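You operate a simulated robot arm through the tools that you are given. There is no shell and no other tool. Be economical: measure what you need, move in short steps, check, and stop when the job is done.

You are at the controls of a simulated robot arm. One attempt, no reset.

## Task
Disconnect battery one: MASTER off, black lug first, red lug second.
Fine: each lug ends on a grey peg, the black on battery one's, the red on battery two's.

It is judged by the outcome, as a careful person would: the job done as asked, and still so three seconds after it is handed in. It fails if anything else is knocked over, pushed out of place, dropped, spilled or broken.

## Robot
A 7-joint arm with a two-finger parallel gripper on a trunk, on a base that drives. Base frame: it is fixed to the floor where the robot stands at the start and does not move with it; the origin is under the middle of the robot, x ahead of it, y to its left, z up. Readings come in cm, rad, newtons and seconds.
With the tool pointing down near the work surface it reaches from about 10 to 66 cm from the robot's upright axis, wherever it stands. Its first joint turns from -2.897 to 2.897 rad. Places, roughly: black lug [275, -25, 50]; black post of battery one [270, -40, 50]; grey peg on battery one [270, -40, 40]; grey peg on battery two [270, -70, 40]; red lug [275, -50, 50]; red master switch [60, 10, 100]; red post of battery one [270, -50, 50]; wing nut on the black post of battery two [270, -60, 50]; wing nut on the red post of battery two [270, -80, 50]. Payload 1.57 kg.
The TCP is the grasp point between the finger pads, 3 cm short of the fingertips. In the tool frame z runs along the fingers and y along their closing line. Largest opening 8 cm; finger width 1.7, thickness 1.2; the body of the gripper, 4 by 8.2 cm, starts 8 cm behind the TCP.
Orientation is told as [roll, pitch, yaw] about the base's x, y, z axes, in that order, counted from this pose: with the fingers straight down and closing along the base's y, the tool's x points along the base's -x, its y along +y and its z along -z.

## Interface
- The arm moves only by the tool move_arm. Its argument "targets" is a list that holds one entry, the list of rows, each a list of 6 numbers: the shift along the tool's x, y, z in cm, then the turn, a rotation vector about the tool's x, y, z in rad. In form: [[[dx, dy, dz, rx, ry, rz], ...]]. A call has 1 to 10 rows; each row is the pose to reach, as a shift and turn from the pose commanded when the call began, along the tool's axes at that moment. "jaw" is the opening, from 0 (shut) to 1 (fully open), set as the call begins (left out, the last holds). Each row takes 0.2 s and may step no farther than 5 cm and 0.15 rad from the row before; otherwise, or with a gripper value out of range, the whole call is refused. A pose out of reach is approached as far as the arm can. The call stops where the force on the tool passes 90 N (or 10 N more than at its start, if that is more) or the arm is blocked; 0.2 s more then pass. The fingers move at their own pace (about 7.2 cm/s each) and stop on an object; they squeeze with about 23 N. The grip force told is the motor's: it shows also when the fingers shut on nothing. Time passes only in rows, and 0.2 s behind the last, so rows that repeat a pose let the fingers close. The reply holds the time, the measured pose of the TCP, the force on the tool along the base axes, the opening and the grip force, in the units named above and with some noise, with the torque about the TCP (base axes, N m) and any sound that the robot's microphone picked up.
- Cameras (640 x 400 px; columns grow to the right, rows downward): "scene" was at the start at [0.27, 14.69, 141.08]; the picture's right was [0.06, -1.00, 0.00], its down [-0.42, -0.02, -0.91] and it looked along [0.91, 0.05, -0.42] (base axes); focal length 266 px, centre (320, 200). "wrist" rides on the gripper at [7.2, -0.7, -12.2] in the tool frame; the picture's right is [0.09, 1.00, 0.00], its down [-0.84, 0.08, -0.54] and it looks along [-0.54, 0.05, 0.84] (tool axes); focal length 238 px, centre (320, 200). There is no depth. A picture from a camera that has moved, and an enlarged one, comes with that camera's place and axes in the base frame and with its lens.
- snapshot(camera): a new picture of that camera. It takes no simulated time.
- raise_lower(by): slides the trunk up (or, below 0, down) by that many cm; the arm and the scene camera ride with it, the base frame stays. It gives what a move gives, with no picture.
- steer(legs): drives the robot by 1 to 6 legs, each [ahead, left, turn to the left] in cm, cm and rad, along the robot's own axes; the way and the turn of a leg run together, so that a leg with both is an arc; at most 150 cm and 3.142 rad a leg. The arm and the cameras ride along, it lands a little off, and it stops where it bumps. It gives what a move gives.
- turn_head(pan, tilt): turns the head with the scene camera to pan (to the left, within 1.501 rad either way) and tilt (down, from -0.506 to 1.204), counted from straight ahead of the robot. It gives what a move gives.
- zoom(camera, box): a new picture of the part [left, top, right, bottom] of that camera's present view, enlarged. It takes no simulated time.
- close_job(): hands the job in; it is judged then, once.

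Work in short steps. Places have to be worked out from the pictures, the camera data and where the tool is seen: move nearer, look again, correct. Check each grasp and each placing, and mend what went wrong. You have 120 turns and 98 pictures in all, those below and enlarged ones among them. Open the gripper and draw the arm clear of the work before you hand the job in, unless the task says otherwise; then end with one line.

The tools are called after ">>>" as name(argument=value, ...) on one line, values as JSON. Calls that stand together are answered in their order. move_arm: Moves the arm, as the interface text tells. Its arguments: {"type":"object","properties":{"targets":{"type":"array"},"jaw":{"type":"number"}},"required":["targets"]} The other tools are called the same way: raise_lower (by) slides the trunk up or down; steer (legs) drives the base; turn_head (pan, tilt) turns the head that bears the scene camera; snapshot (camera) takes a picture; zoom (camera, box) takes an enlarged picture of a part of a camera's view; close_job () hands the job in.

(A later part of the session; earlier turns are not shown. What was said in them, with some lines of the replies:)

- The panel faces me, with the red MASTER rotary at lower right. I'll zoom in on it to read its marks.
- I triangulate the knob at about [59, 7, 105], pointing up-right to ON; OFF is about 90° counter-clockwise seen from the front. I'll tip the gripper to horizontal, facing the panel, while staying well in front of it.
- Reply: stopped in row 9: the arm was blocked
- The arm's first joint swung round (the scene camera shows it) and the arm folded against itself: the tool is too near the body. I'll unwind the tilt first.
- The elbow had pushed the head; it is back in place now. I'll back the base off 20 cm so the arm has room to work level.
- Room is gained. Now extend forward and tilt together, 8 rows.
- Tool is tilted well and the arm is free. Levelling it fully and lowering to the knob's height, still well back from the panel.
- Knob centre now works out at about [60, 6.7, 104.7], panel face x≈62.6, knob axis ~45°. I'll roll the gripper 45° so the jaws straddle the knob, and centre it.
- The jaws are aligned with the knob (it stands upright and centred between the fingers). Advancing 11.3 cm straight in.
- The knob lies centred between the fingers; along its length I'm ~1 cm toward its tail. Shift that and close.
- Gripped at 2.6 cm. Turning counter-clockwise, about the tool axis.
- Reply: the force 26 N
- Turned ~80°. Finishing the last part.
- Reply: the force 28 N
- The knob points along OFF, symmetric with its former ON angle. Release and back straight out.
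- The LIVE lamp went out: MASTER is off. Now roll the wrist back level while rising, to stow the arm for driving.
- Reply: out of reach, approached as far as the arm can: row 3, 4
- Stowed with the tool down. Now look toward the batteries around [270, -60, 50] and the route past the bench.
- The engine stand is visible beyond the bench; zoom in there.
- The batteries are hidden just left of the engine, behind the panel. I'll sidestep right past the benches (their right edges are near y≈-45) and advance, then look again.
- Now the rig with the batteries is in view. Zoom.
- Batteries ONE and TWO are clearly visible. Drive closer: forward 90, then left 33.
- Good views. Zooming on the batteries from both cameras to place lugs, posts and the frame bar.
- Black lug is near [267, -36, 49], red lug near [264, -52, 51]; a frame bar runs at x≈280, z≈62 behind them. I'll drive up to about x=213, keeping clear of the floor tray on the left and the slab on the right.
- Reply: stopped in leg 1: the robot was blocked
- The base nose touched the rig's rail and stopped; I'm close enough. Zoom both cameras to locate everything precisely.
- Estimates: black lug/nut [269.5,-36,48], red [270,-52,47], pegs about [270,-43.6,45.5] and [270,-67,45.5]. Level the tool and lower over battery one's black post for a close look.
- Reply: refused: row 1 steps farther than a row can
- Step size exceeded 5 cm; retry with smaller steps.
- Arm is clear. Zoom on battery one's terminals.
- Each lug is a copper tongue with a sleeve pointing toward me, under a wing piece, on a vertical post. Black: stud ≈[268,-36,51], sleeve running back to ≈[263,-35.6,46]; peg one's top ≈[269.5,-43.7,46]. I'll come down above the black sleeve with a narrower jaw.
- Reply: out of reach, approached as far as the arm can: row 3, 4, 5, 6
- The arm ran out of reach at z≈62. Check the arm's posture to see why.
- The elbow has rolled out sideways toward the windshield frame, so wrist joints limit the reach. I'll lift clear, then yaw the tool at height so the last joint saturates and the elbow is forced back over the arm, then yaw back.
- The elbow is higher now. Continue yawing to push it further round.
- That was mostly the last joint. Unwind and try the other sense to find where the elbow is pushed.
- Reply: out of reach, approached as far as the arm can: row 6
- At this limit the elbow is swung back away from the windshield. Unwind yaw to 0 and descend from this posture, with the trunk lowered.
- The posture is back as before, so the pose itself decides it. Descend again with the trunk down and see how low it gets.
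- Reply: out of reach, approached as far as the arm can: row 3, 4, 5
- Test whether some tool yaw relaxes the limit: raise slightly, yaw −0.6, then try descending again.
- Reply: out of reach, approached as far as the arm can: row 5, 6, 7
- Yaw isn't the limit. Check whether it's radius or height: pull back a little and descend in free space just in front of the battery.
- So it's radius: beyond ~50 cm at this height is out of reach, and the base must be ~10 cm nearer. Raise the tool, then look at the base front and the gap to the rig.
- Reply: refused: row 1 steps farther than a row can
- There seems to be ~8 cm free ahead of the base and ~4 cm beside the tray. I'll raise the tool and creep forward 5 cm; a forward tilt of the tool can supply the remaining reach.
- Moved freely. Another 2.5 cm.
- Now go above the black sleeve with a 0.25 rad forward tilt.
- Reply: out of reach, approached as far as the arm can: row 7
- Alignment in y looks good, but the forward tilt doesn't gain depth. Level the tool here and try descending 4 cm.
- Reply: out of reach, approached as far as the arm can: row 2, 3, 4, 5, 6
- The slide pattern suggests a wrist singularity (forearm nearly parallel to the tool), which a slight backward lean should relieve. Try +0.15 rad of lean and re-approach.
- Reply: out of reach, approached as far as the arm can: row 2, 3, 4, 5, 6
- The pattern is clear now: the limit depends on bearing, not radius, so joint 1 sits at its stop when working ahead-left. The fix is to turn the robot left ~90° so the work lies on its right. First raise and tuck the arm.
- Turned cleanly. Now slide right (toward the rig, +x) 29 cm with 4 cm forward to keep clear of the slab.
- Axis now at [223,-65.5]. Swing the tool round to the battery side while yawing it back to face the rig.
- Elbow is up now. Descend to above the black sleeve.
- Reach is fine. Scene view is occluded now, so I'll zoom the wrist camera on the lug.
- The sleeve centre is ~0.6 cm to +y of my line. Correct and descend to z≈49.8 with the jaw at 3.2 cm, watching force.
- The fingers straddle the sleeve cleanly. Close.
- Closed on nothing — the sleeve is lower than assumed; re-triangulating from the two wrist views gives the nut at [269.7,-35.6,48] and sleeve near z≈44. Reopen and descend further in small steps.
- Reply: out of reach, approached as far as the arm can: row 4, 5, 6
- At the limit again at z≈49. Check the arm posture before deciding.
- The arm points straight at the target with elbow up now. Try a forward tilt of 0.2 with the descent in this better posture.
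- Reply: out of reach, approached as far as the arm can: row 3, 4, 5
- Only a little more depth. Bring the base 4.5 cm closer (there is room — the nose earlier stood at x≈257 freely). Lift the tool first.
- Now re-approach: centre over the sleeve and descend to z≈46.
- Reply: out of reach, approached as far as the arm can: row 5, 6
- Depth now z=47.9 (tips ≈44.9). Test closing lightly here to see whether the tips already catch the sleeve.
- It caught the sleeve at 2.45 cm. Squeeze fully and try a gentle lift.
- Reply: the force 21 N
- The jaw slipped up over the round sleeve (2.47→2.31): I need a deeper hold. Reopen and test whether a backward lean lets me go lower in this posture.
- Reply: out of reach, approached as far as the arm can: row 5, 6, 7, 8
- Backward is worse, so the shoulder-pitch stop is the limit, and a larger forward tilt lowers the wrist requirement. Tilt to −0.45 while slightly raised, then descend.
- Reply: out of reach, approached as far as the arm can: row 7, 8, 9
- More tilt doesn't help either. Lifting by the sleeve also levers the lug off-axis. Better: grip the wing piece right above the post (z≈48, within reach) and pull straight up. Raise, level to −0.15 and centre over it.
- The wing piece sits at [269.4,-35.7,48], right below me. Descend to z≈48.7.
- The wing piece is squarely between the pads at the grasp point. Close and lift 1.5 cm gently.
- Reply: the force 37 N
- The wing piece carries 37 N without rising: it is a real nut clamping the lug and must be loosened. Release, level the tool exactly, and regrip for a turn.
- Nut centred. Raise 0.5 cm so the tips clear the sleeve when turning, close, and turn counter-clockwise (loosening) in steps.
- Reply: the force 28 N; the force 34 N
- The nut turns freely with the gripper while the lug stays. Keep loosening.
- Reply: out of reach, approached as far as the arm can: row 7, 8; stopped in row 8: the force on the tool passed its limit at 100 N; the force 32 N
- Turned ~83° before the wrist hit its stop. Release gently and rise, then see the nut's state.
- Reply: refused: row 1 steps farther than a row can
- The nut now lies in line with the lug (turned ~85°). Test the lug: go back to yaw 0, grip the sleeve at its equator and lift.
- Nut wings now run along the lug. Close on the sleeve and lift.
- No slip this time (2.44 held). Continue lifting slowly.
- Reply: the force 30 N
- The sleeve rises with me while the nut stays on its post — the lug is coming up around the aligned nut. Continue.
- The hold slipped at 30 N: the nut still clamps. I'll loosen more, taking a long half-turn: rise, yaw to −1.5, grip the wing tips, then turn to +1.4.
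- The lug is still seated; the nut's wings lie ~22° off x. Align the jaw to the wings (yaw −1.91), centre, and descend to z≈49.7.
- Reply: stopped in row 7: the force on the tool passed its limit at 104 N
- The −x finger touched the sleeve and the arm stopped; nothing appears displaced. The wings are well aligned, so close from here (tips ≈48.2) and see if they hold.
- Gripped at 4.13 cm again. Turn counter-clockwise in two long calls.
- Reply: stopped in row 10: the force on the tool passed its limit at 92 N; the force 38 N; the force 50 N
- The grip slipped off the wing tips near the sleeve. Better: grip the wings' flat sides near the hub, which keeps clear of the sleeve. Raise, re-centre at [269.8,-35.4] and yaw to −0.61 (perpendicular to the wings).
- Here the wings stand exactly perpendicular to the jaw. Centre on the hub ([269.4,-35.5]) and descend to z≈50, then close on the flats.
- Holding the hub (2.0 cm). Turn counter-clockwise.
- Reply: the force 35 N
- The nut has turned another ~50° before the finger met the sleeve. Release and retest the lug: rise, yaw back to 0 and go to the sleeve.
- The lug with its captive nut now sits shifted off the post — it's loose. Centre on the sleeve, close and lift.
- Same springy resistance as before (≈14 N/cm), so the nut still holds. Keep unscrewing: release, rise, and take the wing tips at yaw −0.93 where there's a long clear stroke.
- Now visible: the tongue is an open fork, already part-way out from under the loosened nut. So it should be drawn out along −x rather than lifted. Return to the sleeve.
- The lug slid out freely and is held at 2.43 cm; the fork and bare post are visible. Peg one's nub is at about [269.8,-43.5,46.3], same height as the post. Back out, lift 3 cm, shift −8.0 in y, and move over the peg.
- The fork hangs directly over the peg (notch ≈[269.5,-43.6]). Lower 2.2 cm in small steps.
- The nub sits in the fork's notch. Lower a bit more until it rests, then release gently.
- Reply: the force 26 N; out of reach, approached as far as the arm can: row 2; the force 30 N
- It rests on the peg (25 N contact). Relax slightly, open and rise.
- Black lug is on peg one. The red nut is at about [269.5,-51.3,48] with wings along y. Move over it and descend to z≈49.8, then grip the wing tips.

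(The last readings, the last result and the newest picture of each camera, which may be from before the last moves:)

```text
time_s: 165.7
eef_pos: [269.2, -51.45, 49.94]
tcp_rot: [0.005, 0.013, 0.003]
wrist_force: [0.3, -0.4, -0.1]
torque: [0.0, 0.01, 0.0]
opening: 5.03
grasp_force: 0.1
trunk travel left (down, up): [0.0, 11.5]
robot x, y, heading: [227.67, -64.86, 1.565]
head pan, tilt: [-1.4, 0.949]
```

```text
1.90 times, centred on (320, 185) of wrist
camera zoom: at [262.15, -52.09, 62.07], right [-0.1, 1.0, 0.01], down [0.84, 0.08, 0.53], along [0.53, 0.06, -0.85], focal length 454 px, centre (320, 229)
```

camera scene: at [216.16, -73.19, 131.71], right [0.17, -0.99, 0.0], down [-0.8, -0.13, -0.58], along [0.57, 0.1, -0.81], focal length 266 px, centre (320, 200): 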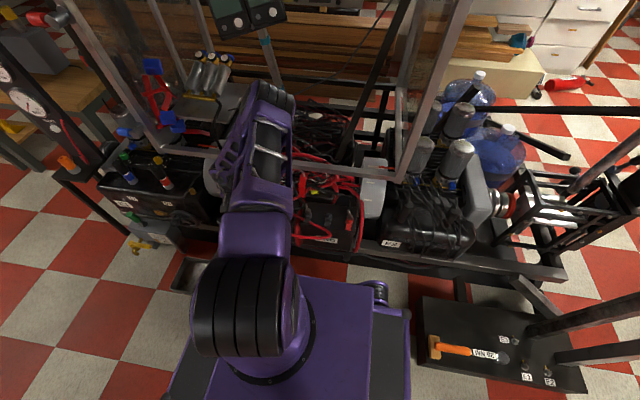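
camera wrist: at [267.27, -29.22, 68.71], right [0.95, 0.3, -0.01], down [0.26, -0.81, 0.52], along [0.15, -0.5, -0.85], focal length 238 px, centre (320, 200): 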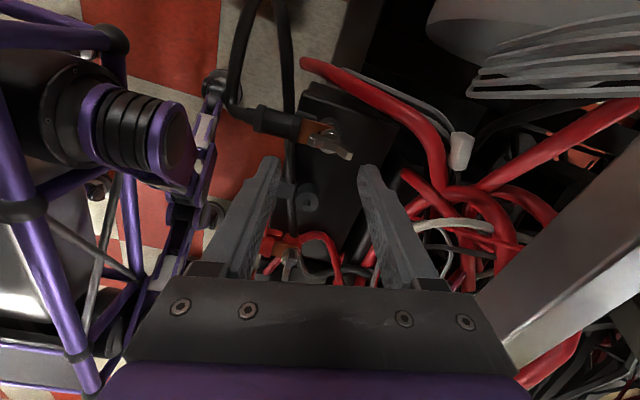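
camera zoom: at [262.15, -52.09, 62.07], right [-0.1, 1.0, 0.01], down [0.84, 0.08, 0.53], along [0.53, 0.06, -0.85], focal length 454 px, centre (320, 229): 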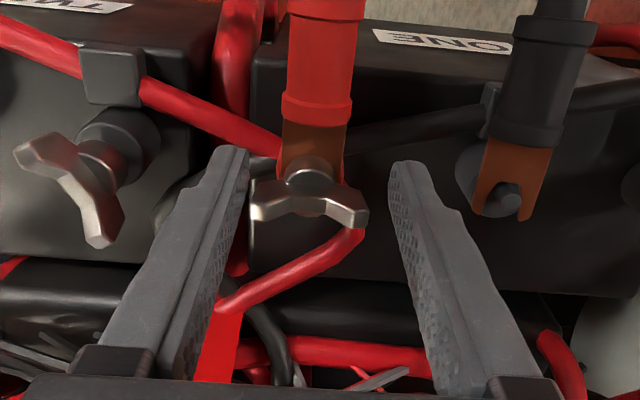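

Nut is between the fingers, ~0.35 cm to −y. Centre, close, then turn CCW about 80°.

>>> move_arm(targets=[[[-0.1, -0.35, 0.1, 0, 0, 0], [-0.1, -0.35, 0.1, 0, 0, 0]]])

>>> move_arm(targets=[[[0, 0, 0, 0, 0, 0], [0, 0, 0, 0, 0, 0], [0, 0, 0, 0, 0, 0]]], jaw=0)

>>> move_arm(targets=[[[0, 0, 0, 0, 0, -0.14], [0, 0, 0, 0, 0, -0.28], [0, 0, 0, 0, 0, -0.42], [0, 0, 0, 0, 0, -0.56], [0, 0, 0, 0, 0, -0.7], [0, 0, 0, 0, 0, -0.84], [0, 0, 0, 0, 0, -0.98], [0, 0, 0, 0, 0, -1.12], [0, 0, 0, 0, 0, -1.24]]])

```text
time_s: 166.3
eef_pos: [269.25, -51.85, 49.72]
tcp_rot: [0.005, 0.012, 0.004]
wrist_force: [-0.1, 0.3, -0.8]
torque: [-0.01, -0.02, 0.01]
opening: 5.02
grasp_force: 0.0
trunk travel left (down, up): [0.0, 11.5]
robot x, y, heading: [228.0, -64.9, 1.56]
head pan, tilt: [-1.4, 0.949]
```

```text
time_s: 167.1
eef_pos: [269.36, -51.68, 49.8]
tcp_rot: [0.006, 0.011, 0.005]
wrist_force: [1.0, 5.6, -0.3]
torque: [-0.06, -0.05, 0.04]
opening: 4.08
grasp_force: 45.5
trunk travel left (down, up): [0.0, 11.5]
robot x, y, heading: [227.35, -64.56, 1.559]
head pan, tilt: [-1.4, 0.949]
```

```text
time_s: 169.1
eef_pos: [269.98, -52.31, 49.79]
tcp_rot: [0.001, 0.009, 1.24]
wrist_force: [23.8, -40.8, 18.0]
torque: [-0.69, -0.47, -0.39]
opening: 4.12
grasp_force: 44.5
trunk travel left (down, up): [0.0, 11.5]
robot x, y, heading: [227.31, -65.13, 1.562]
head pan, tilt: [-1.4, 0.949]
```

Nut turned 71°. Release, rise, and return to yaw 0 above the red sleeve.

>>> move_arm(targets=[[[0, 0, 0, 0, 0, 0], [0, 0, 0, 0, 0, 0], [0, 0, -2.5, 0, 0, 0], [0, 0, -6, 0, 0, 0.1], [0, 0, -6.2, 0, 0, 0.24], [0, 0, -6.2, 0, 0, 0.38], [0, 0, -6.2, 0, 0, 0.52], [0, 0, -6.2, 0, 0, 0.66], [0, 0, -6.2, 0, 0, 0.8], [0.3, 1, -6.2, 0, 0, 0.94]]], jaw=0.66)

>>> move_arm(targets=[[[1.2, 0, 0, 0, 0, 0.1], [2.4, 0.3, 0, 0, 0, 0.2], [3.3, 0.6, 0, 0, 0, 0.3], [3.3, 0.9, 3, 0, 0, 0.3], [3.3, 0.9, 6, 0, 0, 0.3]]], jaw=0.45)

>>> zoom(camera="wrist", box=[220, 80, 420, 290])

```text
time_s: 171.3
eef_pos: [268.5, -51.56, 55.81]
tcp_rot: [0.008, 0.01, 0.302]
wrist_force: [0.3, 0.5, 0.2]
torque: [0.0, 0.01, 0.03]
opening: 5.28
grasp_force: 0.1
trunk travel left (down, up): [0.0, 11.5]
robot x, y, heading: [227.38, -64.33, 1.565]
head pan, tilt: [-1.4, 0.949]
```

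```text
time_s: 172.5
eef_pos: [265.11, -52.0, 49.62]
tcp_rot: [0.005, 0.012, 0.002]
wrist_force: [-0.3, -1.2, -0.8]
torque: [-0.03, 0.03, -0.01]
opening: 3.59
grasp_force: 0.0
trunk travel left (down, up): [0.0, 11.5]
robot x, y, heading: [227.66, -64.53, 1.557]
head pan, tilt: [-1.4, 0.949]
```

```text
1.90 times, centred on (320, 185) of wrist
camera zoom: at [257.94, -52.57, 61.89], right [-0.1, 1.0, 0.01], down [0.84, 0.08, 0.53], along [0.53, 0.06, -0.85], focal length 454 px, centre (320, 229)
```

zoom: 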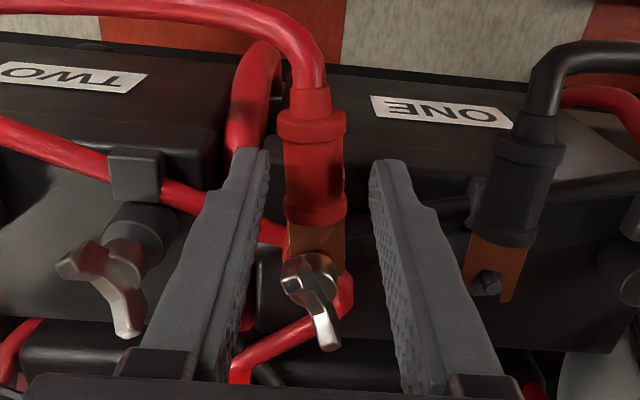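

Nut turned; black lug still on its peg. Descend to z≈47.9, grip the red sleeve and draw it back along −x.

>>> move_arm(targets=[[[0, -0.15, 0.9, 0, 0, 0], [0, -0.15, 1.7, 0, 0, 0]]])

>>> move_arm(targets=[[[0, 0, 0, 0, 0, 0], [0, 0, 0, 0, 0, 0], [0, 0, 0, 0, 0, 0]]], jaw=0)

>>> move_arm(targets=[[[0.5, 0, 0, 0, 0, 0], [1, 0, 0, 0, 0, 0], [1.5, 0, 0, 0, 0, 0]]])

```text
time_s: 173.1
eef_pos: [265.05, -52.01, 48.07]
tcp_rot: [0.006, 0.013, 0.004]
wrist_force: [-0.6, 0.0, -0.7]
torque: [0.03, 0.0, 0.0]
opening: 3.6
grasp_force: 0.0
trunk travel left (down, up): [0.0, 11.5]
robot x, y, heading: [227.7, -64.49, 1.559]
head pan, tilt: [-1.4, 0.949]
```

```text
time_s: 173.9
eef_pos: [264.99, -51.93, 48.09]
tcp_rot: [0.004, 0.012, 0.004]
wrist_force: [0.4, 0.0, -1.0]
torque: [-0.02, 0.02, 0.01]
opening: 2.56
grasp_force: 23.4
trunk travel left (down, up): [0.0, 11.5]
robot x, y, heading: [227.24, -64.39, 1.559]
head pan, tilt: [-1.4, 0.949]
```

```text
time_s: 174.7
eef_pos: [263.4, -51.88, 48.14]
tcp_rot: [0.004, 0.011, 0.005]
wrist_force: [0.2, -0.1, -0.2]
torque: [0.01, 0.01, 0.02]
opening: 2.51
grasp_force: 22.9
trunk travel left (down, up): [0.0, 11.5]
robot x, y, heading: [227.48, -64.8, 1.564]
head pan, tilt: [-1.4, 0.949]
```

No resistance: the red lug is sliding out. Draw further back, lift 4 cm, and carry it toward peg two (y≈−67), staying in front of the nuts.

>>> move_arm(targets=[[[1.5, 0, 0, 0, 0, 0], [2.5, 0, -0.5, 0, 0, 0], [2.5, 0, -2.5, 0, 0, 0], [2.5, 0, -4, 0, 0, 0], [2.5, -4, -4, 0, 0, 0], [2.5, -8, -4, 0, 0, 0], [2.5, -12, -4, 0, 0, 0], [2.5, -14.5, -4, 0, 0, 0]]])

>>> snapshot(camera="wrist")

```text
time_s: 176.5
eef_pos: [261.16, -66.44, 52.21]
tcp_rot: [0.007, 0.013, 0.005]
wrist_force: [-0.1, 0.1, -0.6]
torque: [0.03, 0.03, 0.0]
opening: 2.41
grasp_force: 23.2
trunk travel left (down, up): [0.0, 11.5]
robot x, y, heading: [227.79, -64.42, 1.561]
head pan, tilt: [-1.4, 0.949]
```

```text
4 pictures are left
camera wrist: at [254.1, -67.21, 64.46], right [-0.1, 1.0, 0.01], down [0.84, 0.08, 0.53], along [0.53, 0.06, -0.85], focal length 238 px, centre (320, 200)
```

wrist: 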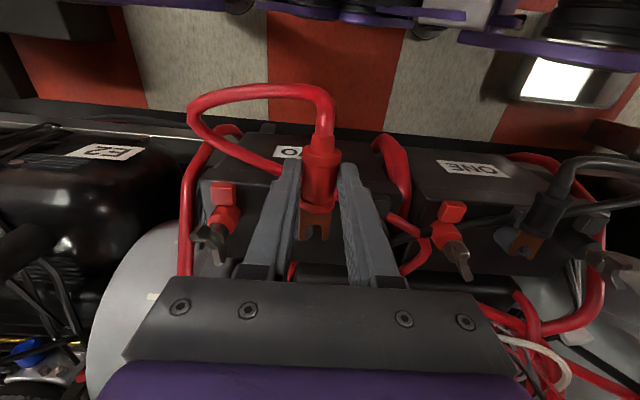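

Red lug is held, black one still on peg one. Peg two should be at about [269.7,-67.4]. Move over it at z≈50.5 and look.

>>> move_arm(targets=[[[-1.5, -0.95, 0, 0, 0, 0], [-3, -0.95, 0, 0, 0, 0], [-4, -0.95, 0.8, 0, 0, 0], [-4, -0.95, 1.7, 0, 0, 0]]])

>>> zoom(camera="wrist", box=[200, 80, 440, 280])

```text
time_s: 177.5
eef_pos: [265.24, -67.44, 50.35]
tcp_rot: [0.006, 0.012, 0.004]
wrist_force: [-0.1, -0.4, -0.8]
torque: [0.0, 0.01, -0.01]
opening: 2.44
grasp_force: 22.7
trunk travel left (down, up): [0.0, 11.5]
robot x, y, heading: [227.37, -64.81, 1.561]
head pan, tilt: [-1.4, 0.949]
```

```text
2.00 times, centred on (320, 180) of wrist
camera zoom: at [258.07, -68.11, 62.56], right [-0.1, 1.0, 0.01], down [0.84, 0.08, 0.53], along [0.53, 0.06, -0.85], focal length 477 px, centre (320, 240)
```

zoom: 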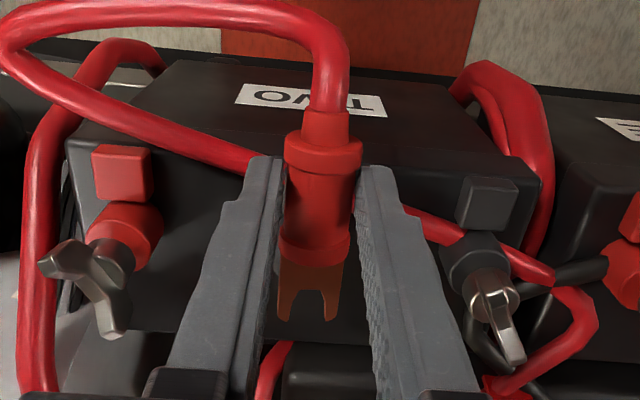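

The fork lines up with the expected peg between the two posts of battery two. Lower in small steps with a −0.1 y correction.

>>> move_arm(targets=[[[0.05, -0.1, 0.8, 0, 0, 0], [0.05, -0.1, 1.5, 0, 0, 0], [0.05, -0.1, 2.0, 0, 0, 0], [0.05, -0.1, 2.3, 0, 0, 0]]])

>>> zoom(camera="wrist", box=[240, 100, 400, 260])

```text
time_s: 178.5
eef_pos: [264.88, -67.52, 48.13]
tcp_rot: [0.004, 0.013, 0.003]
wrist_force: [-0.7, -0.5, 0.4]
torque: [0.02, 0.01, 0.01]
opening: 2.44
grasp_force: 23.0
trunk travel left (down, up): [0.0, 11.5]
robot x, y, heading: [227.66, -64.74, 1.565]
head pan, tilt: [-1.4, 0.949]
```

```text
2.50 times, centred on (320, 180) of wrist
camera zoom: at [257.93, -68.23, 60.37], right [-0.1, 1.0, 0.01], down [0.84, 0.08, 0.53], along [0.53, 0.06, -0.85], focal length 596 px, centre (320, 250)
```

zoom: 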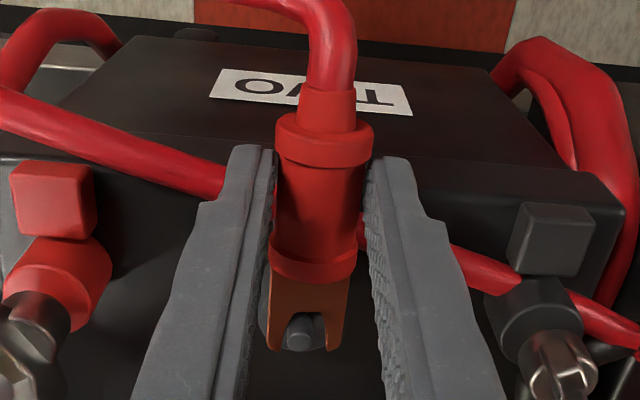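

The nub is inside the notch, slightly to one side. Nudge −0.2 y and lower to contact.

>>> move_arm(targets=[[[-0.1, -0.2, 0, 0, 0, 0], [-0.1, -0.2, 0.25, 0, 0, 0], [-0.1, -0.2, 0.45, 0, 0, 0]]])

```text
time_s: 179.3
eef_pos: [265.03, -67.54, 47.93]
tcp_rot: [0.006, 0.008, 0.005]
wrist_force: [0.5, 4.4, 25.7]
torque: [0.2, -0.39, 0.02]
opening: 2.46
grasp_force: 23.2
trunk travel left (down, up): [0.0, 11.5]
robot x, y, heading: [227.43, -64.72, 1.566]
head pan, tilt: [-1.4, 0.949]
```

Firm contact with the peg (26 N). Relax, release and rise, then check.

>>> move_arm(targets=[[[0, 0, -0.25, 0, 0, 0], [0, 0, -0.25, 0, 0, 0]]])

>>> move_arm(targets=[[[0, 0, 0, 0, 0, 0], [0, 0, 0, 0, 0, 0], [0, 0, 0, 0, 0, 0], [0, 0, -2, 0, 0, 0], [0, 0, -5, 0, 0, 0], [0, 0, -8, 0, 0, 0], [0.5, 1, -12, 0, 0, 0]]], jaw=0.43)

>>> zoom(camera="wrist", box=[240, 60, 540, 240])

```text
time_s: 179.9
eef_pos: [264.83, -67.71, 47.84]
tcp_rot: [0.004, 0.013, 0.005]
wrist_force: [4.4, 6.6, 3.3]
torque: [0.23, -0.3, 0.17]
opening: 2.42
grasp_force: 22.9
trunk travel left (down, up): [0.0, 11.5]
robot x, y, heading: [227.33, -64.62, 1.562]
head pan, tilt: [-1.4, 0.949]
```

```text
time_s: 181.5
eef_pos: [264.55, -66.29, 59.98]
tcp_rot: [0.005, 0.012, 0.005]
wrist_force: [-0.8, -0.4, -0.2]
torque: [-0.01, 0.0, 0.01]
opening: 3.43
grasp_force: 0.1
trunk travel left (down, up): [0.0, 11.5]
robot x, y, heading: [227.52, -64.51, 1.561]
head pan, tilt: [-1.4, 0.949]
```

```text
2.13 times, centred on (390, 150) of wrist
camera zoom: at [257.45, -67.1, 72.23], right [-0.1, 1.0, 0.01], down [0.84, 0.08, 0.53], along [0.53, 0.06, -0.85], focal length 508 px, centre (171, 307)
```

zoom: 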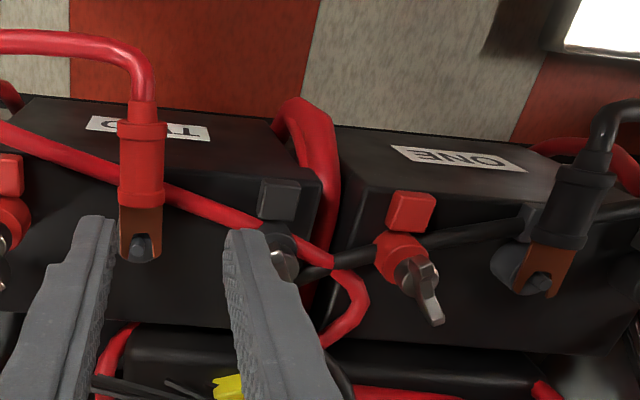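

Both lugs sit on their pegs with the nubs in the forks. Draw the arm clear, up and back.

>>> move_arm(targets=[[[0, 0, -4.5, 0, 0, 0], [0.5, 0, -9, 0, 0, 0], [3, 0, -13, 0, 0, 0], [6, 0, -17, 0, 0, 0], [9, 0, -20, 0, 0, 0]]], jaw=0.8)

>>> snapshot(camera="wrist")

```text
time_s: 182.7
eef_pos: [255.72, -66.76, 80.03]
tcp_rot: [0.005, 0.012, 0.004]
wrist_force: [0.1, -1.2, -0.3]
torque: [-0.02, 0.02, -0.03]
opening: 6.43
grasp_force: 0.1
trunk travel left (down, up): [0.0, 11.5]
robot x, y, heading: [227.9, -64.84, 1.558]
head pan, tilt: [-1.4, 0.949]
```

```text
0 pictures are left
camera wrist: at [248.59, -67.44, 92.29], right [-0.1, 1.0, 0.01], down [0.84, 0.08, 0.53], along [0.53, 0.06, -0.85], focal length 238 px, centre (320, 200)
```

wrist: 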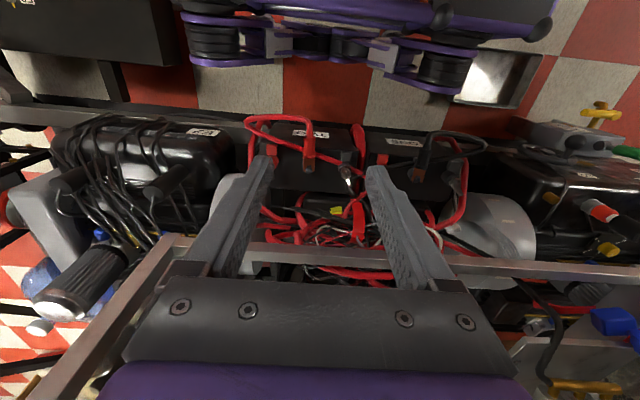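

Both lugs rest on their pegs, the gripper is open and the arm is clear; handing in.

>>> close_job()

```text
The job is handed in.
```

Battery one is disconnected: MASTER is off and its LIVE lamp is out. The black lug came off first and sits on battery one's grey peg. The red lug came off second and sits on battery two's grey peg.
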